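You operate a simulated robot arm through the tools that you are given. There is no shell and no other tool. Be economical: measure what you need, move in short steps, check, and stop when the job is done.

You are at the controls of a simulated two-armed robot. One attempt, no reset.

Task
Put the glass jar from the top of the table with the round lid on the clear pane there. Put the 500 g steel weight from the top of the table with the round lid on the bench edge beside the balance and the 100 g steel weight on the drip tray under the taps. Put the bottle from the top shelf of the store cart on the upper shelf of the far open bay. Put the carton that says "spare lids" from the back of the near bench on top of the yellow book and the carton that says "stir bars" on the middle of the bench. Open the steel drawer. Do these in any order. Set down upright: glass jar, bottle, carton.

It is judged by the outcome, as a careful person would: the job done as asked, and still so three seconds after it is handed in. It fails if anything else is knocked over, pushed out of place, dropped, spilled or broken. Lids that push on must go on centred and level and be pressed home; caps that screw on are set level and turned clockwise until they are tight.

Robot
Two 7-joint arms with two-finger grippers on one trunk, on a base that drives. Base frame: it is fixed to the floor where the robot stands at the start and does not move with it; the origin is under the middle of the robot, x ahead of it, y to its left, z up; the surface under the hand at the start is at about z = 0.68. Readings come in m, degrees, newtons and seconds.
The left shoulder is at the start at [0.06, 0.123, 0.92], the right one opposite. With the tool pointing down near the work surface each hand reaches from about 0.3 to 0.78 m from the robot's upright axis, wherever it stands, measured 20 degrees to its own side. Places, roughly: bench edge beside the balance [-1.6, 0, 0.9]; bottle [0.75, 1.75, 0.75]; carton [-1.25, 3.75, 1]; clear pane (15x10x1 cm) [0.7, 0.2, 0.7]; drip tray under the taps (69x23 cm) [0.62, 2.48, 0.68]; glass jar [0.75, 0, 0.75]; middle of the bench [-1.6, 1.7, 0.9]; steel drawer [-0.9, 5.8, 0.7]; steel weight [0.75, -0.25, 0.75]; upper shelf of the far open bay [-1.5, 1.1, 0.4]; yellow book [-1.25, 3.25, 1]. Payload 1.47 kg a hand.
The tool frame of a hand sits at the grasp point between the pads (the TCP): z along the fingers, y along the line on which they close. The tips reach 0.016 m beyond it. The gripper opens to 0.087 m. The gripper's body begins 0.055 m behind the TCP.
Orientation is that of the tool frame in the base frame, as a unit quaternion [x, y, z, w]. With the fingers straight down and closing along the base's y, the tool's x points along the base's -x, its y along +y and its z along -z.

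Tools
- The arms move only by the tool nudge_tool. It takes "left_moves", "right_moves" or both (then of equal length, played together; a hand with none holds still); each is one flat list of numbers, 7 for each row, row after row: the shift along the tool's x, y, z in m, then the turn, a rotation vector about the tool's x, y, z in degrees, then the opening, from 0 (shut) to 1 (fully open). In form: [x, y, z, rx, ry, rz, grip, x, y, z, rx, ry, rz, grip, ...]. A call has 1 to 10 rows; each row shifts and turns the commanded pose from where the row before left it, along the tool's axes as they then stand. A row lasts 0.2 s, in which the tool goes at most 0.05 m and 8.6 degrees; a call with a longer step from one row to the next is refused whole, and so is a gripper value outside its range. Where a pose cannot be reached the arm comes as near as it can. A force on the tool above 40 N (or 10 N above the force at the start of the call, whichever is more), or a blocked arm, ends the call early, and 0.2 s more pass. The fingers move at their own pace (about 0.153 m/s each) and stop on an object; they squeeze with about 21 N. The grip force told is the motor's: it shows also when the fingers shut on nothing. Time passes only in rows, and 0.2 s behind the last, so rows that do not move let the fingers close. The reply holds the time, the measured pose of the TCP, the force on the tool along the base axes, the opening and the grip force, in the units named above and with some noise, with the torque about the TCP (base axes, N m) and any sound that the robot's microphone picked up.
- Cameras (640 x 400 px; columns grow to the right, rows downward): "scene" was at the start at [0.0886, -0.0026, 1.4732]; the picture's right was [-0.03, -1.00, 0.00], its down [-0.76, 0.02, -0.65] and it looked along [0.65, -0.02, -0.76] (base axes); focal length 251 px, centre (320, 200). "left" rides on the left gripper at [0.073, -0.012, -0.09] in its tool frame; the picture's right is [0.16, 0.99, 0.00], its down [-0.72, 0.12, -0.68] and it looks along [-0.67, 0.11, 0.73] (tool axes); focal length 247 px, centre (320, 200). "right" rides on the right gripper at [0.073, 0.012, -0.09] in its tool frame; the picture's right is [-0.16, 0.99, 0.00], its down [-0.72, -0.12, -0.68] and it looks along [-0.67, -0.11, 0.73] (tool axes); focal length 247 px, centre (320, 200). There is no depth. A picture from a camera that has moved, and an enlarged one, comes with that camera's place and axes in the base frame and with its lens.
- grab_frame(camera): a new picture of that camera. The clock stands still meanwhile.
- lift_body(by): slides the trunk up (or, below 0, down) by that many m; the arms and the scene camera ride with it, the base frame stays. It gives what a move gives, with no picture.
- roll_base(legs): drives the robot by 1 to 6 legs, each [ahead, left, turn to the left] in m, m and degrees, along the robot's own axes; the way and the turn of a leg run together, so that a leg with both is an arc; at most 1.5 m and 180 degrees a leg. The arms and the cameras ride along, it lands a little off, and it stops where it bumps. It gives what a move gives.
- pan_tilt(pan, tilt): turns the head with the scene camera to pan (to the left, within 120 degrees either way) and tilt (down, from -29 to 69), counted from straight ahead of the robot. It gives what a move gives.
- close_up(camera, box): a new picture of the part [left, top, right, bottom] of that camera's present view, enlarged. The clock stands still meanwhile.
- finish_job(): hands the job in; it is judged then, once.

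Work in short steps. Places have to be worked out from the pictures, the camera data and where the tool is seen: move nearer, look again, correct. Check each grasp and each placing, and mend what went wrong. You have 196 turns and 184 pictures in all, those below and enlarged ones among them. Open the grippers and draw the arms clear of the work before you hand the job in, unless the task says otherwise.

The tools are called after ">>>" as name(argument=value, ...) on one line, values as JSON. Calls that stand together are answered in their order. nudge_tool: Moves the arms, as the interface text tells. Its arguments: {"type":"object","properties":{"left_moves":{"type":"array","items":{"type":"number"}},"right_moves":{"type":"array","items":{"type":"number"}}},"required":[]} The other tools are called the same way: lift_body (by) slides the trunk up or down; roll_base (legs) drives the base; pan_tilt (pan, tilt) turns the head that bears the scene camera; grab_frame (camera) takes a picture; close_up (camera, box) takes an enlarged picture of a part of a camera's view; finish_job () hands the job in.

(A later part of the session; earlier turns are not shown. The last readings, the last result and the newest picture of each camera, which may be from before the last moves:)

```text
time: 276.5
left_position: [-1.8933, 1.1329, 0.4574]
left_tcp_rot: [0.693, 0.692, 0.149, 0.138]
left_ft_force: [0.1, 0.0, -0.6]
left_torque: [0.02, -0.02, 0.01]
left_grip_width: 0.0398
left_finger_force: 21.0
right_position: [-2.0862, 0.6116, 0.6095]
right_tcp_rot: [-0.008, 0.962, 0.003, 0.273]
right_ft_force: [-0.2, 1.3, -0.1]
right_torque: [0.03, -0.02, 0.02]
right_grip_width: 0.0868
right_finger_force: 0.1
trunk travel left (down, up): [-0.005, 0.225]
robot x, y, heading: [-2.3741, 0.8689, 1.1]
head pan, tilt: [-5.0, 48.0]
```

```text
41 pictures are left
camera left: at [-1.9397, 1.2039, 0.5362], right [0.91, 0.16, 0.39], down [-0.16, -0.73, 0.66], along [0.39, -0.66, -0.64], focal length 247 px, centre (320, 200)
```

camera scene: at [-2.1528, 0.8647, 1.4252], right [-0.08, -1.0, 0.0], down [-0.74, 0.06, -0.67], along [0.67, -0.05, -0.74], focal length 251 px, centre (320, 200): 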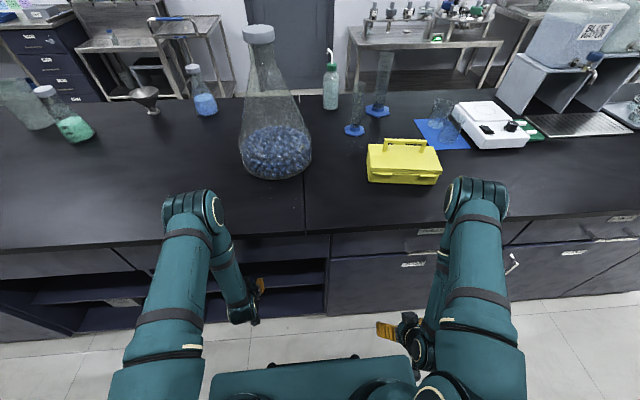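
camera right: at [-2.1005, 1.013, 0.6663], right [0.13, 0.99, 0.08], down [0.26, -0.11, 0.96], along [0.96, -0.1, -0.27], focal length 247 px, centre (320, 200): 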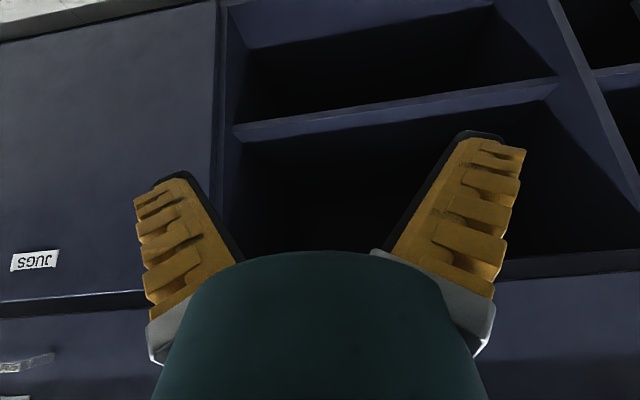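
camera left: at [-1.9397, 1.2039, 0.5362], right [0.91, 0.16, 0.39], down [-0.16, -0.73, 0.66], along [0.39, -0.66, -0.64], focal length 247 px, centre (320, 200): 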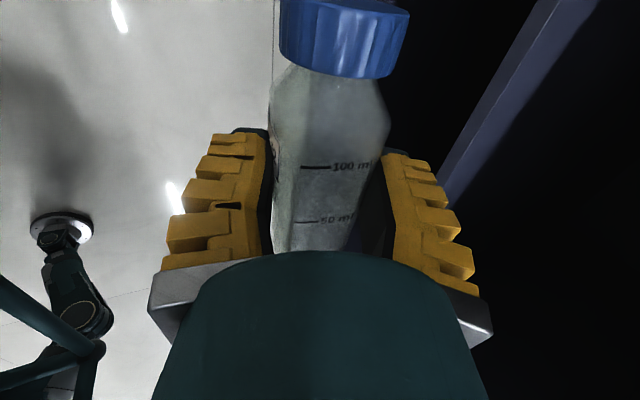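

Held and clear of the bay. I raise it 8 cm, then pitch the hand level step by step.

>>> nudge_tool(left_moves=[0, 0.0158, -0.0367, 0, 0, 0, 0.3, 0, 0.0158, -0.0367, 0, 0, 0, 0.3, 0, 0, 0, -8.3, 0, 0, 0.3, 0, 0, 0, -8.3, 0, 0, 0.3, 0, 0, 0, -8.3, 0, 0, 0.3, 0, 0, 0, -8.3, 0, 0, 0.3, 0, 0, 0, -8.3, 0, 0, 0.3, 0, 0, 0, -8.3, 0, 0, 0.3, 0, 0, 0, -8.3, 0, 0, 0.3, 0, 0, 0, -8.3, 0, 0, 0.3])

>>> nudge_tool(left_moves=[0, 0, 0, 0, 0, 8.5, 0.3, 0, 0, 0, 0, 0, 8.5, 0.3, 0, 0, 0, 0, 0, 8.5, 0.3, 0, 0, 0, 0, 0, 8.5, 0.3, 0, 0, 0, 0, 0, 8.5, 0.3, 0, 0, 0, 0, 0, 8.5, 0.3, 0, 0, 0, 0, 0, 8.5, 0.3, 0, 0, 0, 0, 0, 8.5, 0.3, 0, 0, 0, 0, 0, 8.5, 0.3, 0, 0, 0, 0, 0, 8.5, 0.3])

>>> grab_frame(camera="left")

```text
time: 278.7
left_position: [-1.8939, 1.1305, 0.5347]
left_tcp_rot: [0.504, 0.497, 0.504, 0.495]
left_ft_force: [0.1, -0.3, -0.6]
left_torque: [-0.02, 0.03, 0.0]
left_grip_width: 0.0392
left_finger_force: 20.8
right_position: [-2.0866, 0.6121, 0.6096]
right_tcp_rot: [-0.008, 0.962, 0.003, 0.274]
right_ft_force: [-0.9, -0.5, -0.8]
right_torque: [-0.02, 0.01, 0.01]
right_grip_width: 0.0869
right_finger_force: 0.0
trunk travel left (down, up): [-0.005, 0.225]
robot x, y, heading: [-2.3795, 0.8695, 0.9]
head pan, tilt: [-5.0, 48.0]
```

```text
time: 280.9
left_position: [-1.8952, 1.1314, 0.5359]
left_tcp_rot: [0.709, 0.026, 0.704, 0.023]
left_ft_force: [-0.3, 0.1, -0.7]
left_torque: [0.0, 0.03, -0.03]
left_grip_width: 0.0394
left_finger_force: 20.7
right_position: [-2.0865, 0.6104, 0.6086]
right_tcp_rot: [-0.008, 0.962, 0.003, 0.274]
right_ft_force: [-0.5, -0.6, 0.3]
right_torque: [-0.01, 0.02, -0.05]
right_grip_width: 0.087
right_finger_force: 0.0
trunk travel left (down, up): [-0.005, 0.225]
robot x, y, heading: [-2.3745, 0.8682, 1.0]
head pan, tilt: [-5.0, 48.0]
```

```text
40 pictures are left
camera left: at [-1.9829, 1.1474, 0.6095], right [0.01, -0.97, 0.23], down [-0.68, -0.17, -0.71], along [0.73, -0.15, -0.67], focal length 247 px, centre (320, 200)
```

left: 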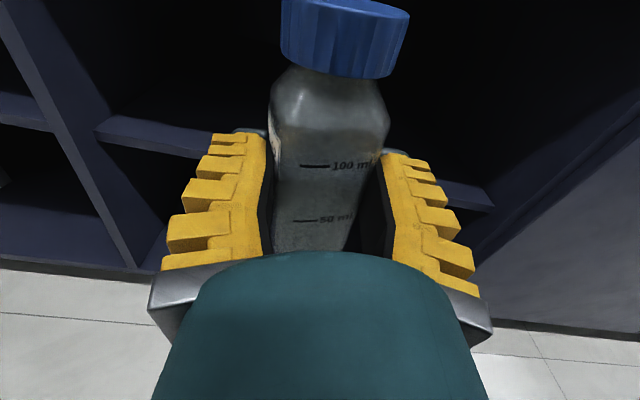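

The hand is level and the bottle nearly upright (leaning ~5° to the left). I roll 6° more, lower to just above shelf height and move in.

>>> nudge_tool(left_moves=[0, 0, 0, 0, 0, 6, 0.3, -0.03, 0, 0, 0, 0, 0, 0.3, -0.03, 0, 0, 0, 0, 0, 0.3, 0, 0, 0.04, 0, 0, 0, 0.3, 0, 0, 0.04, 0, 0, 0, 0.3, 0, 0, 0.04, 0, 0, 0, 0.3])

>>> grab_frame(camera="left")

>>> close_up(camera="scene", box=[140, 170, 380, 340])

```text
time: 282.3
left_position: [-1.7755, 1.1351, 0.4737]
left_tcp_rot: [0.71, -0.009, 0.704, -0.013]
left_ft_force: [0.0, -0.1, -1.0]
left_torque: [-0.03, 0.02, -0.02]
left_grip_width: 0.0392
left_finger_force: 21.1
right_position: [-2.0852, 0.612, 0.6093]
right_tcp_rot: [-0.008, 0.962, 0.002, 0.274]
right_ft_force: [-0.5, -0.2, -0.2]
right_torque: [0.05, -0.02, 0.01]
right_grip_width: 0.0871
right_finger_force: 0.1
trunk travel left (down, up): [-0.005, 0.225]
robot x, y, heading: [-2.3796, 0.8697, 1.3]
head pan, tilt: [-5.0, 48.0]
```

```text
39 pictures are left
camera left: at [-1.8634, 1.143, 0.5494], right [0.01, -0.99, 0.13], down [-0.69, -0.09, -0.72], along [0.73, -0.08, -0.68], focal length 247 px, centre (320, 200)
```

left: 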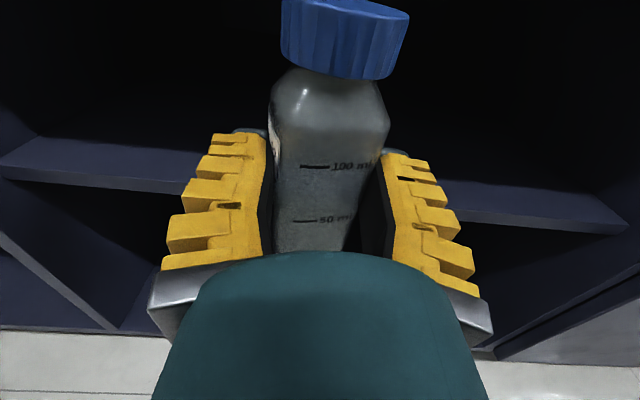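

```text
2.35 times, centred on (260, 255) of scene
camera zoom: at [-2.2873, 0.8633, 1.4049], right [-0.07, -1.0, 0.0], down [-0.74, 0.05, -0.67], along [0.67, -0.05, -0.74], focal length 591 px, centre (461, 71)
```

zoom: 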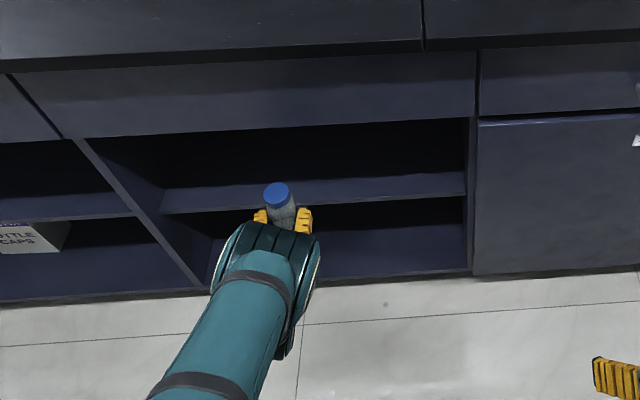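

Bottle looks upright. I move in another 9.5 cm and then lower gently.

>>> nudge_tool(left_moves=[0, 0, 0.035, 0, 0, 0, 0.3, 0, 0, 0.035, 0, 0, 0, 0.3, 0, 0, 0.027, 0, 0, 0, 0.3, -0.006, 0, 0, 0, 0, 0, 0.3])

>>> nudge_tool(left_moves=[-0.004, 0, 0, 0, 0, 0, 0.3, -0.003, 0, 0, 0, 0, 0, 0.3])

>>> nudge_tool(left_moves=[-0.003, 0, 0, 0, 0, 0, 0.3])

```text
time: 283.3
left_position: [-1.6856, 1.1371, 0.4818]
left_tcp_rot: [0.71, -0.009, 0.704, -0.013]
left_ft_force: [-0.1, 0.2, -0.8]
left_torque: [0.01, 0.0, 0.04]
left_grip_width: 0.0388
left_finger_force: 21.1
left hand out of reach, approached as far as the arm can: row 3, 4
right_position: [-2.0856, 0.6128, 0.6096]
right_tcp_rot: [-0.008, 0.962, 0.003, 0.274]
right_ft_force: [-0.1, 0.5, -0.7]
right_torque: [0.01, 0.02, 0.01]
right_grip_width: 0.087
right_finger_force: 0.2
trunk travel left (down, up): [-0.005, 0.225]
robot x, y, heading: [-2.3755, 0.8694, 1.0]
head pan, tilt: [-5.0, 48.0]
```

```text
time: 283.9
left_position: [-1.6891, 1.1378, 0.4826]
left_tcp_rot: [0.71, -0.01, 0.704, -0.013]
left_ft_force: [0.1, -0.3, -0.5]
left_torque: [0.02, 0.02, 0.0]
left_grip_width: 0.0392
left_finger_force: 21.0
left hand out of reach, approached as far as the arm can: row 1
right_position: [-2.0858, 0.6127, 0.6088]
right_tcp_rot: [-0.008, 0.962, 0.003, 0.274]
right_ft_force: [0.2, -0.5, 0.6]
right_torque: [-0.02, 0.01, 0.01]
right_grip_width: 0.087
right_finger_force: 0.1
trunk travel left (down, up): [-0.005, 0.225]
robot x, y, heading: [-2.3765, 0.8729, 0.9]
head pan, tilt: [-5.0, 48.0]
```

```text
time: 284.3
left_position: [-1.6873, 1.138, 0.4826]
left_tcp_rot: [0.71, -0.009, 0.704, -0.013]
left_ft_force: [-0.5, -0.5, -1.0]
left_torque: [0.0, 0.01, 0.01]
left_grip_width: 0.039
left_finger_force: 20.8
left hand out of reach, approached as far as the arm can: row 1
right_position: [-2.0869, 0.6131, 0.6099]
right_tcp_rot: [-0.008, 0.962, 0.003, 0.274]
right_ft_force: [-0.6, -0.6, 0.0]
right_torque: [-0.01, 0.01, -0.01]
right_grip_width: 0.0872
right_finger_force: 0.0
trunk travel left (down, up): [-0.005, 0.225]
robot x, y, heading: [-2.3754, 0.8654, 0.9]
head pan, tilt: [-5.0, 48.0]
```

Reach runs out; I drive the base 5 cm closer, then bring the hand back to x≈−1.675 and lower.

>>> roll_base(legs=[[0.05, 0, 0]])

>>> nudge_tool(left_moves=[0, 0, -0.02, 0, 0, 0, 0.3, 0, 0, -0.015, 0, 0, 0, 0.3, -0.006, 0, 0, 0, 0, 0, 0.3, -0.006, 0, 0, 0, 0, 0, 0.3])

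```text
time: 285.3
left_position: [-1.6391, 1.1396, 0.4825]
left_tcp_rot: [0.71, -0.011, 0.704, -0.011]
left_ft_force: [1.2, 0.6, -1.3]
left_torque: [-0.01, 0.0, -0.03]
left_grip_width: 0.0393
left_finger_force: 20.8
right_position: [-2.0356, 0.6132, 0.6093]
right_tcp_rot: [-0.007, 0.961, 0.003, 0.275]
right_ft_force: [0.1, -0.5, -0.2]
right_torque: [0.0, -0.01, 0.01]
right_grip_width: 0.087
right_finger_force: 0.0
trunk travel left (down, up): [-0.005, 0.225]
robot x, y, heading: [-2.3271, 0.8664, 1.0]
head pan, tilt: [-5.0, 48.0]
```

```text
time: 286.3
left_position: [-1.6744, 1.1389, 0.4697]
left_tcp_rot: [0.71, -0.01, 0.704, -0.012]
left_ft_force: [0.3, 0.6, 0.6]
left_torque: [0.0, 0.0, 0.0]
left_grip_width: 0.039
left_finger_force: 21.5
right_position: [-2.0367, 0.612, 0.6105]
right_tcp_rot: [-0.008, 0.962, 0.003, 0.274]
right_ft_force: [0.4, 0.1, 0.0]
right_torque: [-0.01, 0.0, 0.02]
right_grip_width: 0.0868
right_finger_force: 0.2
trunk travel left (down, up): [-0.005, 0.225]
robot x, y, heading: [-2.3269, 0.8692, 1.0]
head pan, tilt: [-5.0, 48.0]
```

Reach is fine now. I lower in small steps until contact.

>>> nudge_tool(left_moves=[-0.004, 0, 0, 0, 0, 0, 0.3, -0.004, 0, 0, 0, 0, 0, 0.3])

>>> nudge_tool(left_moves=[-0.003, 0, 0, 0, 0, 0, 0.3])

>>> nudge_tool(left_moves=[-0.003, 0, 0, 0, 0, 0, 0.3])

```text
time: 286.9
left_position: [-1.6751, 1.1393, 0.4672]
left_tcp_rot: [0.71, -0.01, 0.704, -0.012]
left_ft_force: [-1.0, 0.7, -1.1]
left_torque: [-0.02, 0.0, 0.0]
left_grip_width: 0.039
left_finger_force: 21.2
left hand out of reach, approached as far as the arm can: row 2
right_position: [-2.0365, 0.6134, 0.6084]
right_tcp_rot: [-0.008, 0.962, 0.003, 0.274]
right_ft_force: [-0.2, -0.4, -0.7]
right_torque: [0.01, -0.03, -0.03]
right_grip_width: 0.0872
right_finger_force: 0.1
trunk travel left (down, up): [-0.005, 0.225]
robot x, y, heading: [-2.3273, 0.8706, 1.1]
head pan, tilt: [-5.0, 48.0]
```

```text
time: 287.3
left_position: [-1.6761, 1.1395, 0.4656]
left_tcp_rot: [0.71, -0.01, 0.704, -0.012]
left_ft_force: [0.3, 0.0, -1.4]
left_torque: [0.0, -0.03, -0.02]
left_grip_width: 0.0386
left_finger_force: 21.1
right_position: [-2.0375, 0.6143, 0.6088]
right_tcp_rot: [-0.008, 0.962, 0.003, 0.274]
right_ft_force: [0.4, 0.8, 0.4]
right_torque: [0.01, 0.02, -0.01]
right_grip_width: 0.0872
right_finger_force: 0.1
trunk travel left (down, up): [-0.005, 0.225]
robot x, y, heading: [-2.3231, 0.8669, 1.2]
head pan, tilt: [-5.0, 48.0]
```

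```text
time: 287.7
left_position: [-1.6763, 1.1403, 0.4661]
left_tcp_rot: [0.71, -0.011, 0.704, -0.012]
left_ft_force: [0.5, -0.5, 0.2]
left_torque: [-0.01, -0.01, 0.01]
left_grip_width: 0.0388
left_finger_force: 20.2
left hand out of reach, approached as far as the arm can: row 1
right_position: [-2.0357, 0.6136, 0.6095]
right_tcp_rot: [-0.008, 0.962, 0.003, 0.274]
right_ft_force: [-1.1, -1.1, 0.1]
right_torque: [-0.01, 0.03, -0.01]
right_grip_width: 0.0869
right_finger_force: 0.0
trunk travel left (down, up): [-0.005, 0.225]
robot x, y, heading: [-2.3287, 0.8664, 0.9]
head pan, tilt: [-5.0, 48.0]
```

Limit again; base 4 cm ahead, hand back 4 cm, then lower.

>>> roll_base(legs=[[0.04, 0, 0]])

>>> nudge_tool(left_moves=[0, 0, -0.02, 0, 0, 0, 0.3, 0, 0, -0.02, 0, 0, 0, 0.3, -0.004, 0, 0, 0, 0, 0, 0.3])

>>> nudge_tool(left_moves=[-0.003, 0, 0, 0, 0, 0, 0.3])

>>> nudge_tool(left_moves=[-0.003, 0, 0, 0, 0, 0, 0.3])

```text
time: 288.5
left_position: [-1.636, 1.1407, 0.4661]
left_tcp_rot: [0.711, -0.009, 0.703, -0.013]
left_ft_force: [0.7, -0.3, -0.2]
left_torque: [0.02, -0.01, -0.01]
left_grip_width: 0.0389
left_finger_force: 21.0
right_position: [-1.9966, 0.6143, 0.6091]
right_tcp_rot: [-0.008, 0.962, 0.003, 0.274]
right_ft_force: [0.7, 1.2, -0.3]
right_torque: [-0.02, -0.02, -0.01]
right_grip_width: 0.0869
right_finger_force: 0.2
trunk travel left (down, up): [-0.005, 0.225]
robot x, y, heading: [-2.2881, 0.8674, 0.7]
head pan, tilt: [-5.0, 48.0]
```

```text
time: 289.3
left_position: [-1.6755, 1.1413, 0.4642]
left_tcp_rot: [0.71, -0.011, 0.704, -0.012]
left_ft_force: [0.8, 0.6, 0.1]
left_torque: [0.0, 0.05, 0.03]
left_grip_width: 0.0388
left_finger_force: 21.1
right_position: [-1.9957, 0.6143, 0.6098]
right_tcp_rot: [-0.008, 0.962, 0.004, 0.274]
right_ft_force: [-0.6, 0.2, 0.6]
right_torque: [-0.03, 0.03, 0.01]
right_grip_width: 0.0871
right_finger_force: 0.0
trunk travel left (down, up): [-0.005, 0.225]
robot x, y, heading: [-2.2866, 0.8692, 0.9]
head pan, tilt: [-5.0, 48.0]
```

```text
time: 289.7
left_position: [-1.6755, 1.14, 0.46]
left_tcp_rot: [0.71, -0.01, 0.704, -0.013]
left_ft_force: [0.2, 0.2, 0.4]
left_torque: [-0.01, 0.03, 0.02]
left_grip_width: 0.0389
left_finger_force: 21.2
right_position: [-1.9968, 0.6145, 0.6089]
right_tcp_rot: [-0.008, 0.962, 0.003, 0.274]
right_ft_force: [0.3, -0.6, 0.6]
right_torque: [0.0, 0.02, -0.01]
right_grip_width: 0.0868
right_finger_force: 0.1
trunk travel left (down, up): [-0.005, 0.225]
robot x, y, heading: [-2.2848, 0.8715, 1.0]
head pan, tilt: [-5.0, 48.0]
```

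```text
time: 290.1
left_position: [-1.6763, 1.1406, 0.457]
left_tcp_rot: [0.71, -0.01, 0.704, -0.013]
left_ft_force: [0.2, -0.5, -0.2]
left_torque: [-0.01, 0.02, -0.01]
left_grip_width: 0.0388
left_finger_force: 20.9
right_position: [-1.9968, 0.6137, 0.6097]
right_tcp_rot: [-0.008, 0.962, 0.004, 0.273]
right_ft_force: [0.0, -0.1, 0.3]
right_torque: [-0.07, -0.02, 0.04]
right_grip_width: 0.0867
right_finger_force: 0.0
trunk travel left (down, up): [-0.005, 0.225]
robot x, y, heading: [-2.2874, 0.8692, 1.1]
head pan, tilt: [-5.0, 48.0]
```

>>> nudge_tool(left_moves=[-0.003, 0, 0, 0, 0, 0, 0.3])

>>> nudge_tool(left_moves=[-0.003, 0, 0, 0, 0, 0, 0.3])

>>> nudge_tool(left_moves=[-0.002, 0, 0, 0, 0, 0, 0.3])

>>> close_up(camera="scene", box=[140, 170, 380, 340])

```text
time: 290.5
left_position: [-1.6764, 1.1415, 0.4549]
left_tcp_rot: [0.711, -0.01, 0.703, -0.011]
left_ft_force: [1.0, 0.1, -0.5]
left_torque: [0.02, 0.0, -0.01]
left_grip_width: 0.0389
left_finger_force: 20.5
right_position: [-1.9972, 0.6141, 0.6088]
right_tcp_rot: [-0.008, 0.962, 0.003, 0.273]
right_ft_force: [1.7, 0.3, -1.0]
right_torque: [-0.01, 0.03, -0.03]
right_grip_width: 0.0866
right_finger_force: 0.0
trunk travel left (down, up): [-0.005, 0.225]
robot x, y, heading: [-2.288, 0.8694, 1.0]
head pan, tilt: [-5.0, 48.0]
```

```text
time: 290.9
left_position: [-1.6754, 1.1411, 0.4548]
left_tcp_rot: [0.711, -0.01, 0.703, -0.011]
left_ft_force: [0.6, -0.2, -0.6]
left_torque: [-0.02, 0.02, -0.04]
left_grip_width: 0.0387
left_finger_force: 21.0
left hand out of reach, approached as far as the arm can: row 1
right_position: [-1.9966, 0.6144, 0.609]
right_tcp_rot: [-0.008, 0.962, 0.003, 0.274]
right_ft_force: [-0.5, 0.0, 0.0]
right_torque: [0.0, -0.01, 0.0]
right_grip_width: 0.0867
right_finger_force: 0.0
trunk travel left (down, up): [-0.005, 0.225]
robot x, y, heading: [-2.2888, 0.8717, 0.7]
head pan, tilt: [-5.0, 48.0]
```

```text
time: 291.3
left_position: [-1.6766, 1.1422, 0.4538]
left_tcp_rot: [0.711, -0.009, 0.703, -0.012]
left_ft_force: [0.2, 0.1, 0.0]
left_torque: [0.01, 0.01, 0.01]
left_grip_width: 0.0389
left_finger_force: 20.7
right_position: [-1.9973, 0.6143, 0.6101]
right_tcp_rot: [-0.008, 0.962, 0.002, 0.274]
right_ft_force: [0.1, 0.4, -0.3]
right_torque: [-0.01, 0.0, 0.01]
right_grip_width: 0.0871
right_finger_force: 0.0
trunk travel left (down, up): [-0.005, 0.225]
robot x, y, heading: [-2.2894, 0.8682, 0.8]
head pan, tilt: [-5.0, 48.0]
```

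```text
2.35 times, centred on (260, 255) of scene
camera zoom: at [-2.198, 0.8647, 1.405], right [-0.07, -1.0, 0.0], down [-0.74, 0.05, -0.67], along [0.67, -0.05, -0.74], focal length 591 px, centre (461, 71)
```

zoom: 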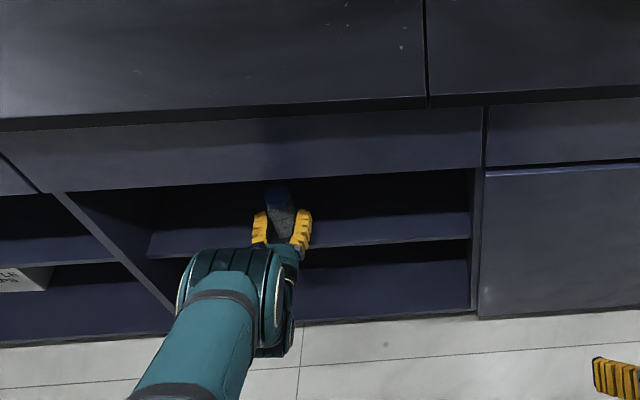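

Not yet in contact; I repeat the trick (base 5 cm ahead, hand 5 cm back) and lower the trunk's last 5 mm.

>>> roll_base(legs=[[0.05, 0, 0]])

>>> nudge_tool(left_moves=[0, 0, -0.025, 0, 0, 0, 0.3, 0, 0, -0.025, 0, 0, 0, 0.3, -0.002, 0, 0, 0, 0, 0, 0.3])

>>> nudge_tool(left_moves=[-0.003, 0, 0, 0, 0, 0, 0.3])

>>> nudge_tool(left_moves=[-0.003, 0, 0, 0, 0, 0, 0.3])

```text
time: 292.4
left_position: [-1.6325, 1.1434, 0.4503]
left_tcp_rot: [0.714, -0.007, 0.7, -0.011]
left_ft_force: [-2.8, -1.3, 3.4]
left_torque: [-0.21, 0.04, 0.0]
left_grip_width: 0.0388
left_finger_force: 20.4
right_position: [-1.9456, 0.6161, 0.609]
right_tcp_rot: [-0.009, 0.962, 0.003, 0.274]
right_ft_force: [-0.2, 0.4, -1.1]
right_torque: [0.02, 0.01, 0.01]
right_grip_width: 0.0872
right_finger_force: 0.1
trunk travel left (down, up): [-0.005, 0.225]
robot x, y, heading: [-2.2385, 0.8732, 1.0]
head pan, tilt: [-5.0, 48.0]
stopped in leg 1: the force on the tool passed its limit at 78 N (the readings are from after the stop); the commanded pose is now the measured one
```

```text
time: 293.2
left_position: [-1.6818, 1.1431, 0.4505]
left_tcp_rot: [0.714, -0.01, 0.7, -0.011]
left_ft_force: [-1.1, -1.1, 7.3]
left_torque: [-0.2, -0.01, -0.02]
left_grip_width: 0.0394
left_finger_force: 20.8
right_position: [-1.9459, 0.6155, 0.6094]
right_tcp_rot: [-0.008, 0.961, 0.003, 0.275]
right_ft_force: [-0.1, 0.4, -0.2]
right_torque: [0.03, -0.01, 0.0]
right_grip_width: 0.087
right_finger_force: 0.0
trunk travel left (down, up): [-0.005, 0.225]
robot x, y, heading: [-2.242, 0.8713, 1.1]
head pan, tilt: [-5.0, 48.0]
```

```text
time: 293.6
left_position: [-1.6819, 1.1429, 0.4491]
left_tcp_rot: [0.713, -0.008, 0.701, -0.011]
left_ft_force: [-1.4, 1.5, 12.1]
left_torque: [-0.07, -0.17, 0.07]
left_grip_width: 0.0396
left_finger_force: 20.9
right_position: [-1.948, 0.6151, 0.6091]
right_tcp_rot: [-0.009, 0.962, 0.003, 0.275]
right_ft_force: [0.4, 0.2, -0.4]
right_torque: [0.01, -0.02, 0.02]
right_grip_width: 0.0869
right_finger_force: 0.0
trunk travel left (down, up): [-0.005, 0.225]
robot x, y, heading: [-2.2349, 0.8704, 1.1]
head pan, tilt: [-5.0, 48.0]
```

```text
time: 294.0
left_position: [-1.6836, 1.1444, 0.4465]
left_tcp_rot: [0.714, -0.008, 0.7, -0.01]
left_ft_force: [-0.1, 1.7, 9.2]
left_torque: [-0.07, -0.26, 0.06]
left_grip_width: 0.0382
left_finger_force: 21.2
right_position: [-1.9457, 0.6168, 0.609]
right_tcp_rot: [-0.009, 0.961, 0.002, 0.275]
right_ft_force: [-1.7, -0.7, -0.2]
right_torque: [-0.02, -0.03, -0.01]
right_grip_width: 0.0872
right_finger_force: 0.0
trunk travel left (down, up): [-0.005, 0.225]
robot x, y, heading: [-2.2372, 0.8718, 1.0]
head pan, tilt: [-5.0, 48.0]
```

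Contact with the shelf. I check the bottle's attitude before letting go.

>>> grab_frame(camera="left")

>>> close_up(camera="scene", box=[220, 230, 300, 290])

```text
36 pictures are left
camera left: at [-1.7703, 1.1521, 0.5217], right [0.01, -0.99, 0.13], down [-0.69, -0.1, -0.71], along [0.72, -0.09, -0.69], focal length 247 px, centre (320, 200)
```

left: 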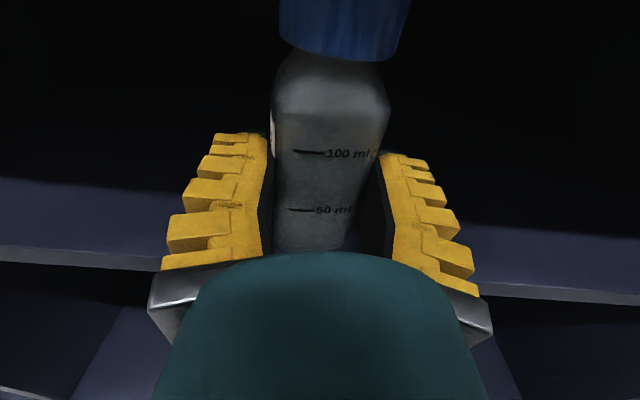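

```text
6.67 times, centred on (260, 260) of scene
camera zoom: at [-2.1484, 0.8653, 1.405], right [-0.07, -1.0, 0.0], down [-0.74, 0.05, -0.67], along [0.67, -0.05, -0.74], focal length 1675 px, centre (720, -200)
```

zoom: 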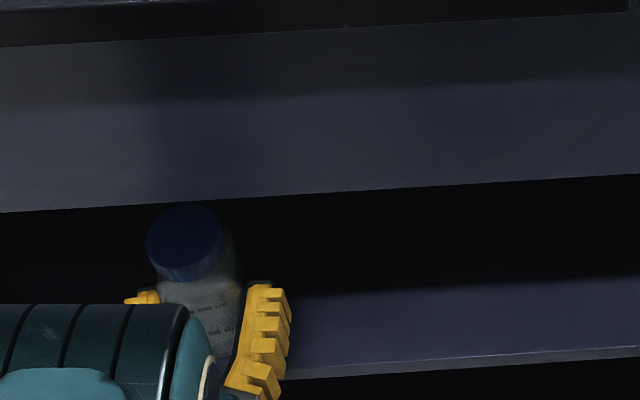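

Bottle nearly upright, resting on the shelf. I open slowly and look before retreating.

>>> nudge_tool(left_moves=[0.002, 0, 0, 0, 0, 0, 0.3, 0, 0, 0, 0, 0, 0, 0.55, 0, 0, 0, 0, 0, 0, 0.7, 0, 0, 0, 0, 0, 0, 0.85, 0, 0, 0, 0, 0, 0, 1, 0, 0, 0, 0, 0, 0, 1])

>>> grab_frame(camera="left")

```text
time: 295.4
left_position: [-1.6829, 1.1437, 0.4467]
left_tcp_rot: [0.714, -0.008, 0.7, -0.011]
left_ft_force: [0.7, -0.7, 0.2]
left_torque: [-0.02, -0.01, 0.01]
left_grip_width: 0.0872
left_finger_force: 0.1
right_position: [-1.9459, 0.615, 0.6107]
right_tcp_rot: [-0.008, 0.962, 0.003, 0.275]
right_ft_force: [-0.1, -0.8, -0.1]
right_torque: [-0.01, 0.02, 0.01]
right_grip_width: 0.087
right_finger_force: 0.0
trunk travel left (down, up): [-0.005, 0.225]
robot x, y, heading: [-2.2353, 0.8704, 1.0]
head pan, tilt: [-5.0, 48.0]
```

```text
34 pictures are left
camera left: at [-1.7703, 1.152, 0.5219], right [0.01, -0.99, 0.13], down [-0.69, -0.1, -0.71], along [0.72, -0.09, -0.69], focal length 247 px, centre (320, 200)
```

left: 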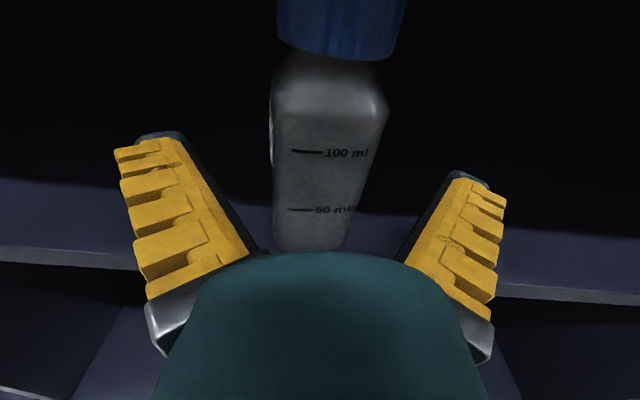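

Standing free between the fingers. I retreat rigidly by driving the base straight back, avoiding arm wobble.

>>> roll_base(legs=[[-0.2, 0, 0]])

>>> grab_frame(camera="left")

```text
time: 297.0
left_position: [-1.8808, 1.1385, 0.4459]
left_tcp_rot: [0.714, -0.009, 0.7, -0.01]
left_ft_force: [-0.3, 0.0, 0.3]
left_torque: [0.03, -0.03, 0.02]
left_grip_width: 0.0869
left_finger_force: 0.0
right_position: [-2.1456, 0.6113, 0.6098]
right_tcp_rot: [-0.008, 0.961, 0.003, 0.275]
right_ft_force: [0.7, -0.5, 0.0]
right_torque: [-0.01, 0.0, -0.02]
right_grip_width: 0.0872
right_finger_force: 0.1
trunk travel left (down, up): [-0.005, 0.225]
robot x, y, heading: [-2.437, 0.8665, 0.8]
head pan, tilt: [-5.0, 48.0]
```

```text
33 pictures are left
camera left: at [-1.9688, 1.1473, 0.5221], right [0.0, -0.99, 0.13], down [-0.69, -0.1, -0.71], along [0.72, -0.09, -0.69], focal length 247 px, centre (320, 200)
```

left: 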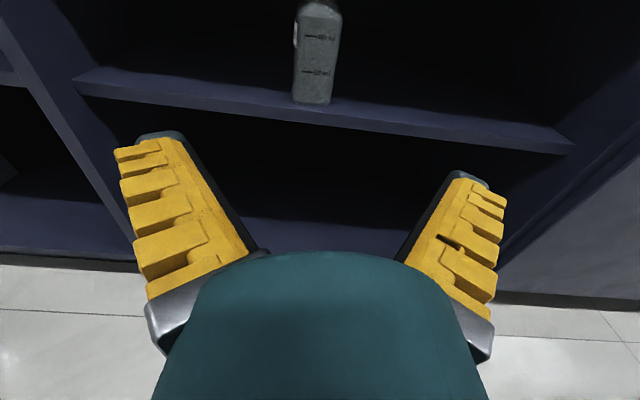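

The bottle stands upright on the upper shelf. Now I fold the left hand up and level the right hand downward, raise the trunk, and go on to the cartons.

>>> nudge_tool(left_moves=[0.03, 0, -0.03, 0, 0, 0, 1, 0.03, 0, -0.03, 0, 0, 0, 1, 0.03, 0, -0.03, 0, 0, 0, 1, 0.03, 0, 0, 0, -8.5, 0, 1, 0, 0, 0, 0, -8.5, 0, 1, 0, 0, 0, 0, -8.5, 0, 1, 0, 0, 0, 0, -8.5, 0, 1, 0, 0, 0, 0, -8.5, 0, 1, 0, 0, 0, 0, -8.5, 0, 1, 0, 0, 0, 0, -8.5, 0, 1], right_moves=[0, 0, 0, 0, 8, 0, 1, 0, 0, 0, 0, 8, 0, 1, 0, 0, 0, 0, 8, 0, 1, 0, 0, 0, 0, 8, 0, 1, 0, 0, -0.03, 0, 0, 0, 1, 0, 0, -0.03, 0, 0, 0, 1, 0, 0, -0.03, 0, 0, 0, 1, 0, 0, -0.03, 0, 0, 0, 1, 0, 0, -0.03, 0, 0, 0, 1, 0, 0, -0.03, 0, 0, 0, 1])

>>> lift_body(by=0.22)

>>> roll_base(legs=[[0, 1.4, 0], [0, 0.8, 0]])

>>> pan_tilt(pan=35, tilt=28)

>>> grab_frame(camera="scene")

```text
time: 299.2
left_position: [-1.9689, 1.1351, 0.5683]
left_tcp_rot: [0.967, -0.003, 0.253, -0.013]
left_ft_force: [-0.5, -0.8, -0.3]
left_torque: [0.0, 0.01, -0.02]
left_grip_width: 0.087
left_finger_force: 0.1
right_position: [-2.1166, 0.602, 0.781]
right_tcp_rot: [-0.007, 1.0, 0.0, -0.002]
right_ft_force: [-0.2, 0.9, 0.5]
right_torque: [0.02, -0.03, -0.01]
right_grip_width: 0.087
right_finger_force: 0.1
right hand out of reach, approached as far as the arm can: row 7, 8, 9, 10
trunk travel left (down, up): [-0.005, 0.225]
robot x, y, heading: [-2.4373, 0.8637, 0.9]
head pan, tilt: [-5.0, 48.0]
```

```text
time: 301.5
left_position: [-1.9698, 1.1353, 0.7865]
left_tcp_rot: [0.967, -0.003, 0.253, -0.013]
left_ft_force: [-0.2, -0.2, 0.7]
left_torque: [0.01, -0.01, -0.01]
left_grip_width: 0.0873
left_finger_force: 0.1
right_position: [-2.1166, 0.601, 1.0001]
right_tcp_rot: [-0.008, 1.0, 0.001, -0.003]
right_ft_force: [-0.4, 0.5, 1.1]
right_torque: [0.0, 0.03, 0.02]
right_grip_width: 0.087
right_finger_force: 0.1
trunk travel left (down, up): [-0.225, 0.005]
robot x, y, heading: [-2.4376, 0.8672, 1.2]
head pan, tilt: [-5.0, 48.0]
```

```text
time: 320.9
left_position: [-1.9959, 3.3264, 0.7867]
left_tcp_rot: [0.967, -0.005, 0.254, -0.012]
left_ft_force: [0.9, 0.5, -0.1]
left_torque: [-0.01, 0.0, -0.01]
left_grip_width: 0.087
left_finger_force: 0.0
right_position: [-2.1473, 2.7949, 1.0005]
right_tcp_rot: [-0.005, 1.0, 0.001, -0.003]
right_ft_force: [-0.7, 0.3, 0.1]
right_torque: [-0.01, -0.01, -0.01]
right_grip_width: 0.0869
right_finger_force: 0.0
trunk travel left (down, up): [-0.225, 0.005]
robot x, y, heading: [-2.4657, 3.0655, 0.6]
head pan, tilt: [-5.0, 48.0]
```

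```text
time: 322.0
left_position: [-1.9967, 3.3289, 0.788]
left_tcp_rot: [0.967, -0.005, 0.254, -0.013]
left_ft_force: [0.9, 0.5, 0.4]
left_torque: [0.01, -0.02, 0.01]
left_grip_width: 0.0872
left_finger_force: 0.0
right_position: [-2.1465, 2.794, 1.0009]
right_tcp_rot: [-0.006, 1.0, 0.001, -0.003]
right_ft_force: [-0.4, 0.2, 0.1]
right_torque: [0.02, 0.0, 0.0]
right_grip_width: 0.087
right_finger_force: 0.1
trunk travel left (down, up): [-0.225, 0.005]
robot x, y, heading: [-2.4658, 3.0613, 0.8]
head pan, tilt: [35.0, 28.0]
```

```text
32 pictures are left
camera scene: at [-2.3801, 3.1153, 1.6549], right [0.58, -0.81, 0.0], down [-0.38, -0.27, -0.88], along [0.72, 0.51, -0.47], focal length 251 px, centre (320, 200)
```

scene: 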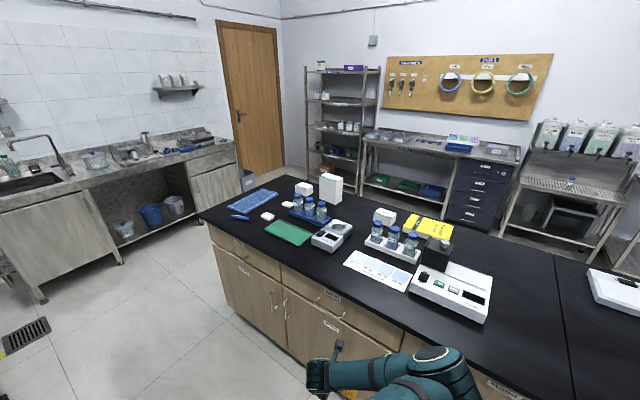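

Cartons and the yellow book are in view; I zoom to read the labels.

>>> close_up(camera="scene", box=[230, 165, 490, 315])

```text
2.46 times, centred on (360, 240) of scene
camera zoom: at [-2.3801, 3.1153, 1.6549], right [0.58, -0.81, 0.0], down [-0.38, -0.27, -0.88], along [0.72, 0.51, -0.47], focal length 618 px, centre (222, 102)
```

zoom: 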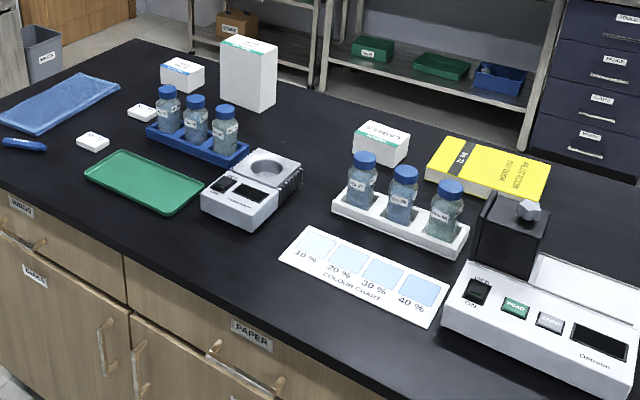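

Three cartons stand near the front side (x≈−1.2, y 3.5–4.05), and labels face the +x side. I drive round the bench's end (y≈4.4) and look at the sink counter with the drawer on the way.

>>> roll_base(legs=[[0, 1.4, 0], [0, 0.5, 0], [1.4, 0, 0]])

>>> pan_tilt(pan=85, tilt=40)

>>> grab_frame(camera="scene")

```text
time: 345.7
left_position: [-0.5988, 5.2292, 0.7877]
left_tcp_rot: [0.967, -0.012, 0.253, -0.011]
left_ft_force: [0.3, -0.6, 0.5]
left_torque: [-0.01, -0.02, 0.0]
left_grip_width: 0.0869
left_finger_force: 0.1
right_position: [-0.7583, 4.6996, 1.0012]
right_tcp_rot: [0.002, 1.0, 0.001, -0.003]
right_ft_force: [0.9, -0.1, 1.3]
right_torque: [0.0, 0.05, -0.02]
right_grip_width: 0.0871
right_finger_force: 0.1
trunk travel left (down, up): [-0.225, 0.005]
robot x, y, heading: [-1.0715, 4.971, 0.0]
head pan, tilt: [35.0, 28.0]
```

```text
time: 346.8
left_position: [-0.6005, 5.2295, 0.7872]
left_tcp_rot: [0.967, -0.012, 0.253, -0.011]
left_ft_force: [-0.2, -0.2, 0.1]
left_torque: [-0.01, -0.02, 0.01]
left_grip_width: 0.0871
left_finger_force: 0.0
right_position: [-0.7585, 4.6987, 1.0019]
right_tcp_rot: [0.002, 1.0, 0.001, -0.002]
right_ft_force: [0.3, 0.0, -0.3]
right_torque: [0.0, 0.02, -0.04]
right_grip_width: 0.087
right_finger_force: 0.0
trunk travel left (down, up): [-0.225, 0.005]
robot x, y, heading: [-1.0695, 4.9718, -0.3]
head pan, tilt: [85.0, 40.0]
```

```text
30 pictures are left
camera scene: at [-1.0531, 5.0555, 1.6364], right [1.0, -0.09, 0.0], down [-0.06, -0.64, -0.77], along [0.07, 0.76, -0.64], focal length 251 px, centre (320, 200)
```

scene: 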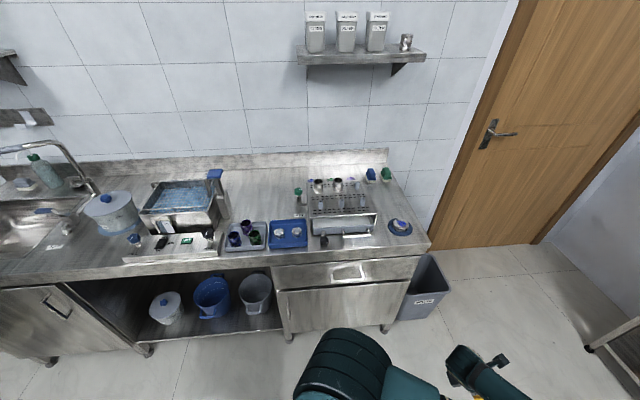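

The steel drawer's front is at y≈5.63, handle near (−0.89, 5.6, 0.80). I zoom on the handle, then turn to face it.

>>> close_up(camera="scene", box=[260, 235, 440, 345])

>>> roll_base(legs=[[0, -0.12, 0], [0.14, 0, 0], [0, 0, 90]])

>>> pan_tilt(pan=0, tilt=50)

>>> grab_frame(camera="scene")

```text
3.56 times, centred on (350, 290) of scene
camera zoom: at [-1.0531, 5.0555, 1.6364], right [1.0, -0.09, 0.0], down [-0.06, -0.64, -0.77], along [0.07, 0.76, -0.64], focal length 893 px, centre (213, -120)
```

zoom: 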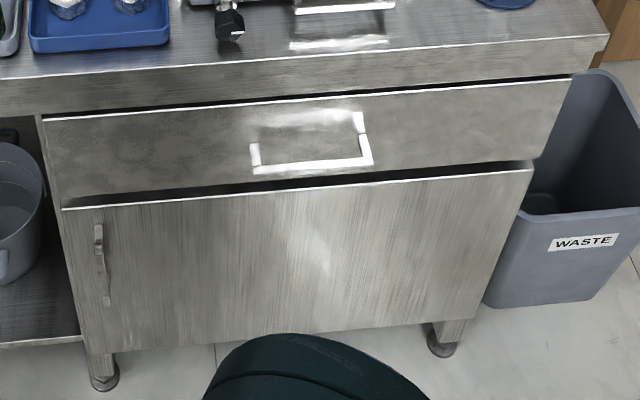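

```text
time: 353.3
left_position: [-1.1826, 5.3277, 0.7875]
left_tcp_rot: [0.698, 0.669, 0.173, -0.185]
left_ft_force: [-0.7, 0.5, 0.0]
left_torque: [0.03, 0.03, -0.01]
left_grip_width: 0.0871
left_finger_force: 0.1
right_position: [-0.6552, 5.1597, 1.0017]
right_tcp_rot: [-0.699, 0.715, 0.0, -0.002]
right_ft_force: [-0.5, -0.3, -0.7]
right_torque: [-0.04, 0.0, -0.03]
right_grip_width: 0.0871
right_finger_force: 0.0
trunk travel left (down, up): [-0.225, 0.005]
robot x, y, heading: [-0.9317, 4.8518, 88.6]
head pan, tilt: [85.0, 40.0]
```

```text
time: 354.9
left_position: [-1.1819, 5.3273, 0.787]
left_tcp_rot: [0.698, 0.67, 0.172, -0.185]
left_ft_force: [0.3, 0.0, -0.6]
left_torque: [0.03, -0.02, 0.01]
left_grip_width: 0.087
left_finger_force: 0.0
right_position: [-0.6549, 5.1595, 1.0003]
right_tcp_rot: [-0.7, 0.714, -0.001, -0.003]
right_ft_force: [0.5, 0.0, -0.7]
right_torque: [0.02, -0.02, 0.0]
right_grip_width: 0.0868
right_finger_force: 0.0
trunk travel left (down, up): [-0.225, 0.005]
robot x, y, heading: [-0.9342, 4.8476, 88.8]
head pan, tilt: [0.0, 50.0]
```

```text
28 pictures are left
camera scene: at [-0.9294, 4.9368, 1.6223], right [1.0, -0.02, 0.0], down [-0.02, -0.77, -0.64], along [0.01, 0.64, -0.77], focal length 251 px, centre (320, 200)
```

scene: 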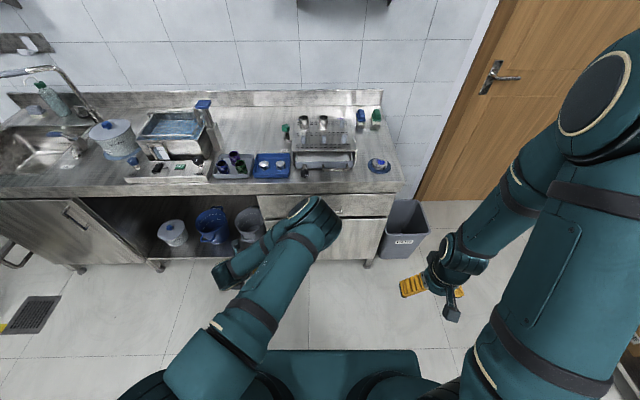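

The drawer has a bow handle: bar at about (−0.895, 5.593, 0.774), 12 cm long. I turn the right hand so its fingers close front-to-back, tuck the left hand in, and shift the base left and ahead.

>>> nudge_tool(left_moves=[-0.04, 0, 0, 0, 0, 0, 1, -0.04, 0, 0, 0, 0, 0, 1, 0, 0, 0, 0, 0, 0, 1, 0, 0, 0, 0, 0, 0, 1, 0, 0, 0, 0, 0, 0, 1, 0, 0, 0, 0, 0, 0, 1, 0, 0, 0, 0, 0, 0, 1, 0, 0, 0, 0, 0, 0, 1, 0, 0, 0, 0, 0, 0, 1, 0, 0, 0, 0, 0, 0, 1], right_moves=[0, 0, 0, 0, 0, -8.5, 0.5, 0, 0, 0, 0, 0, -8.5, 0.5, 0, 0, 0, 0, 0, -8.5, 0.5, 0, 0, 0, 0, 0, -8.5, 0.5, 0, 0, 0, 0, 0, -8.5, 0.5, 0, 0, 0, 0, 0, -8.5, 0.5, 0, 0, 0, 0, 0, -8.5, 0.5, 0, 0, 0, 0, 0, -8.5, 0.5, 0, 0, 0, 0, 0, -8.5, 0.5, 0, 0, 0, 0, 0, -8.5, 0.5])

>>> nudge_tool(right_moves=[0, 0, 0, 0, 0, -5, 0.5, 0, 0, 0, 8, 0, 0, 0.5, 0, 0, 0, 8, 0, 0, 0.5, 0, 0, 0, 8, 0, 0, 0.5])

>>> roll_base(legs=[[0.1, 0.15, 0]])

>>> lift_body(by=-0.08)

>>> grab_frame(camera="right")

```text
time: 357.1
left_position: [-1.1851, 5.2582, 0.748]
left_tcp_rot: [0.698, 0.669, 0.174, -0.186]
left_ft_force: [0.4, 0.1, -0.9]
left_torque: [0.03, 0.0, 0.01]
left_grip_width: 0.0871
left_finger_force: 0.0
right_position: [-0.6549, 5.1615, 1.0018]
right_tcp_rot: [0.999, -0.052, 0.0, 0.003]
right_ft_force: [-0.9, 0.2, -0.4]
right_torque: [0.01, 0.0, 0.02]
right_grip_width: 0.0492
right_finger_force: 3.7
trunk travel left (down, up): [-0.225, 0.005]
robot x, y, heading: [-0.9299, 4.85, 88.9]
head pan, tilt: [0.0, 50.0]
```

```text
time: 358.1
left_position: [-1.1873, 5.2588, 0.7476]
left_tcp_rot: [0.698, 0.67, 0.172, -0.184]
left_ft_force: [0.8, -0.3, 0.3]
left_torque: [0.02, 0.0, -0.02]
left_grip_width: 0.087
left_finger_force: 0.1
right_position: [-0.627, 5.2199, 0.9897]
right_tcp_rot: [0.979, -0.01, 0.002, -0.206]
right_ft_force: [1.3, 0.1, 0.5]
right_torque: [-0.01, 0.01, -0.01]
right_grip_width: 0.049
right_finger_force: 4.2
right hand out of reach, approached as far as the arm can: row 2, 3, 4
trunk travel left (down, up): [-0.225, 0.005]
robot x, y, heading: [-0.9328, 4.8493, 88.9]
head pan, tilt: [0.0, 50.0]
```

```text
time: 360.0
left_position: [-1.3349, 5.3607, 0.7476]
left_tcp_rot: [0.697, 0.67, 0.173, -0.186]
left_ft_force: [-0.9, 0.0, 1.0]
left_torque: [-0.02, 0.02, -0.01]
left_grip_width: 0.0871
left_finger_force: 0.1
right_position: [-0.775, 5.3243, 0.9892]
right_tcp_rot: [0.979, -0.01, 0.002, -0.204]
right_ft_force: [-0.1, 0.5, -0.5]
right_torque: [-0.01, 0.0, -0.03]
right_grip_width: 0.0488
right_finger_force: 4.0
trunk travel left (down, up): [-0.225, 0.005]
robot x, y, heading: [-1.079, 4.9515, 89.0]
head pan, tilt: [0.0, 50.0]
```

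```text
time: 361.2
left_position: [-1.3347, 5.3606, 0.6686]
left_tcp_rot: [0.698, 0.67, 0.174, -0.186]
left_ft_force: [0.4, -0.7, -0.1]
left_torque: [0.0, -0.02, 0.02]
left_grip_width: 0.0869
left_finger_force: 0.1
right_position: [-0.7752, 5.3231, 0.9084]
right_tcp_rot: [0.979, -0.01, -0.001, -0.205]
right_ft_force: [0.0, -0.4, -0.1]
right_torque: [-0.02, -0.01, -0.02]
right_grip_width: 0.0492
right_finger_force: 3.7
trunk travel left (down, up): [-0.145, 0.085]
robot x, y, heading: [-1.0834, 4.9543, 88.7]
head pan, tilt: [0.0, 50.0]
```

```text
27 pictures are left
camera right: at [-0.7031, 5.2755, 0.9863], right [-0.18, -0.9, -0.4], down [-0.73, -0.15, 0.67], along [-0.67, 0.41, -0.63], focal length 247 px, centre (320, 200)
```

right: 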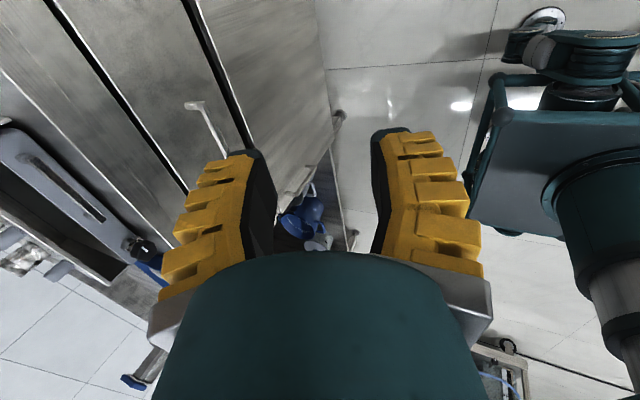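

Bar seen; estimate (−0.895, 5.605, 0.745). I move to a pre-grasp 9 cm short of it along the fingers and look.

>>> nudge_tool(right_moves=[-0.017, -0.0277, 0.0246, 0, 0, 0, 0.6, -0.017, -0.0277, 0.0246, 0, 0, 0, 0.6, -0.017, -0.0277, 0.0246, 0, 0, 0, 0.6, -0.017, -0.0277, 0.0246, 0, 0, 0, 0.6, -0.017, -0.0277, 0.0246, 0, 0, 0, 0.6, -0.017, -0.0277, 0.0246, 0, 0, 0, 0.6, -0.017, -0.0277, 0.0246, 0, 0, 0, 0.6])

>>> grab_frame(camera="right")

```text
time: 362.8
left_position: [-1.3356, 5.3603, 0.6679]
left_tcp_rot: [0.697, 0.67, 0.172, -0.185]
left_ft_force: [0.5, -0.1, -0.2]
left_torque: [0.02, 0.0, 0.01]
left_grip_width: 0.087
left_finger_force: 0.2
right_position: [-0.8884, 5.5719, 0.8292]
right_tcp_rot: [0.979, -0.01, 0.0, -0.204]
right_ft_force: [0.2, 0.5, -0.7]
right_torque: [-0.02, -0.03, 0.0]
right_grip_width: 0.0576
right_finger_force: 4.6
trunk travel left (down, up): [-0.145, 0.085]
robot x, y, heading: [-1.0801, 4.9543, 88.8]
head pan, tilt: [0.0, 50.0]
```

```text
26 pictures are left
camera right: at [-0.8173, 5.5249, 0.9067], right [-0.18, -0.9, -0.39], down [-0.73, -0.15, 0.67], along [-0.67, 0.41, -0.63], focal length 247 px, centre (320, 200)
```

right: 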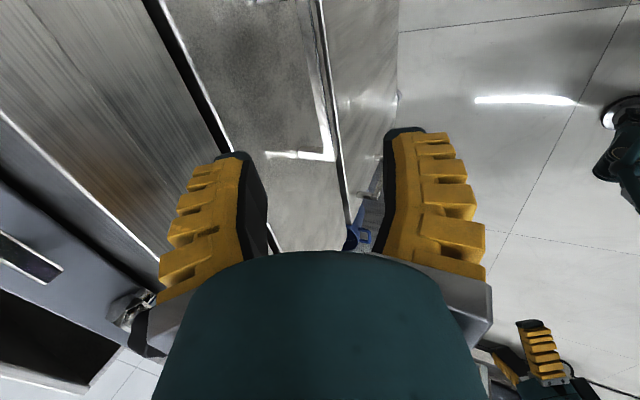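

The bar now resolves to (y 5.625, z 0.714), right on the approach line. I advance 12 cm and close on it.

>>> nudge_tool(right_moves=[0, -0.002, 0.04, 0, 0, 0, 0.6, 0, 0, 0.04, 0, 0, 0, 0.6, 0, 0, 0.038, 0, 0, 0, 0.6, 0, 0, 0, 0, 0, 0, 0, 0, 0, 0, 0, 0, 0, 0, 0, 0, 0, 0, 0, 0, 0])

>>> grab_frame(camera="right")

```text
time: 363.5
left_position: [-1.3343, 5.3609, 0.6681]
left_tcp_rot: [0.699, 0.669, 0.173, -0.185]
left_ft_force: [0.9, 0.4, 0.0]
left_torque: [-0.01, -0.04, 0.02]
left_grip_width: 0.0869
left_finger_force: 0.1
right_position: [-0.8882, 5.6071, 0.7433]
right_tcp_rot: [0.98, -0.01, 0.003, -0.2]
right_ft_force: [-0.9, -21.4, 12.1]
right_torque: [1.08, 0.17, 0.33]
right_grip_width: 0.0512
right_finger_force: 2.9
trunk travel left (down, up): [-0.145, 0.085]
robot x, y, heading: [-1.0796, 4.9535, 88.8]
head pan, tilt: [0.0, 50.0]
stopped in row 3 (right hand): the force on the tool passed its limit at 114 N (the readings are from after the stop); the commanded pose is now the measured one
```

```text
25 pictures are left
camera right: at [-0.8167, 5.5597, 0.8211], right [-0.18, -0.91, -0.39], down [-0.73, -0.15, 0.67], along [-0.66, 0.4, -0.63], focal length 247 px, centre (320, 200)
```

right: 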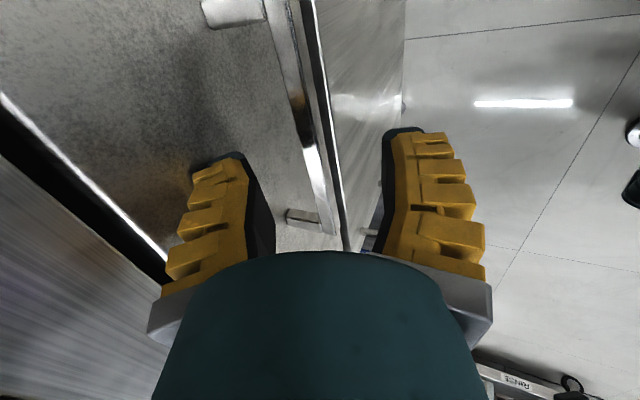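

The back finger met the drawer front (y≈5.647); the handle gap is only ~2 cm. I back off, lean the hand 40° further toward horizontal so the fingers go above and below the bar (5.62, 0.722).

>>> nudge_tool(right_moves=[0, 0.004, -0.03, 0, 0, 0, 0.6, 0, 0, -0.03, 0, 0, 0, 0.6, 0, 0, 0, 8, 0, 0, 0.6, 0, 0, 0, 8, 0, 0, 0.6, 0, 0, 0, 8, 0, 0, 0.6, 0, 0, 0, 8, 0, 0, 0.6, 0, 0, 0, 8, 0, 0, 0.6, 0, 0.025, 0.004, 0, 0, 0, 0.6, 0, 0.025, 0.004, 0, 0, 0, 0.6])

>>> grab_frame(camera="right")

```text
time: 365.5
left_position: [-1.3353, 5.3584, 0.6672]
left_tcp_rot: [0.699, 0.669, 0.172, -0.185]
left_ft_force: [0.3, -0.2, 0.4]
left_torque: [0.0, -0.02, -0.02]
left_grip_width: 0.0869
left_finger_force: 0.0
right_position: [-0.8882, 5.5662, 0.7515]
right_tcp_rot: [0.85, -0.009, 0.005, -0.526]
right_ft_force: [-0.9, 0.6, -0.5]
right_torque: [0.0, 0.0, 0.0]
right_grip_width: 0.0574
right_finger_force: 3.8
trunk travel left (down, up): [-0.145, 0.085]
robot x, y, heading: [-1.0784, 4.9515, 88.8]
head pan, tilt: [0.0, 50.0]
```

```text
24 pictures are left
camera right: at [-0.8178, 5.4797, 0.7804], right [-0.17, -0.44, -0.88], down [-0.73, -0.54, 0.41], along [-0.66, 0.72, -0.23], focal length 247 px, centre (320, 200)
```

right: 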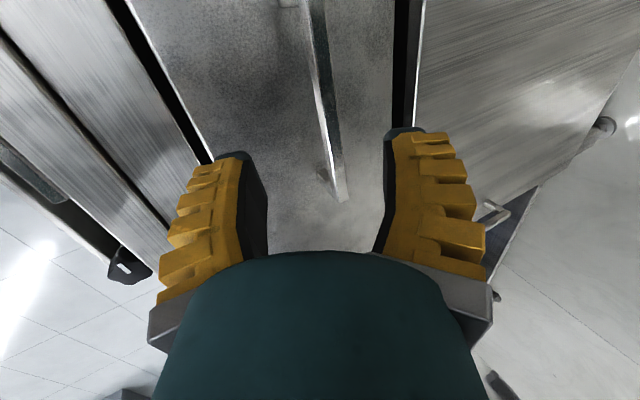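

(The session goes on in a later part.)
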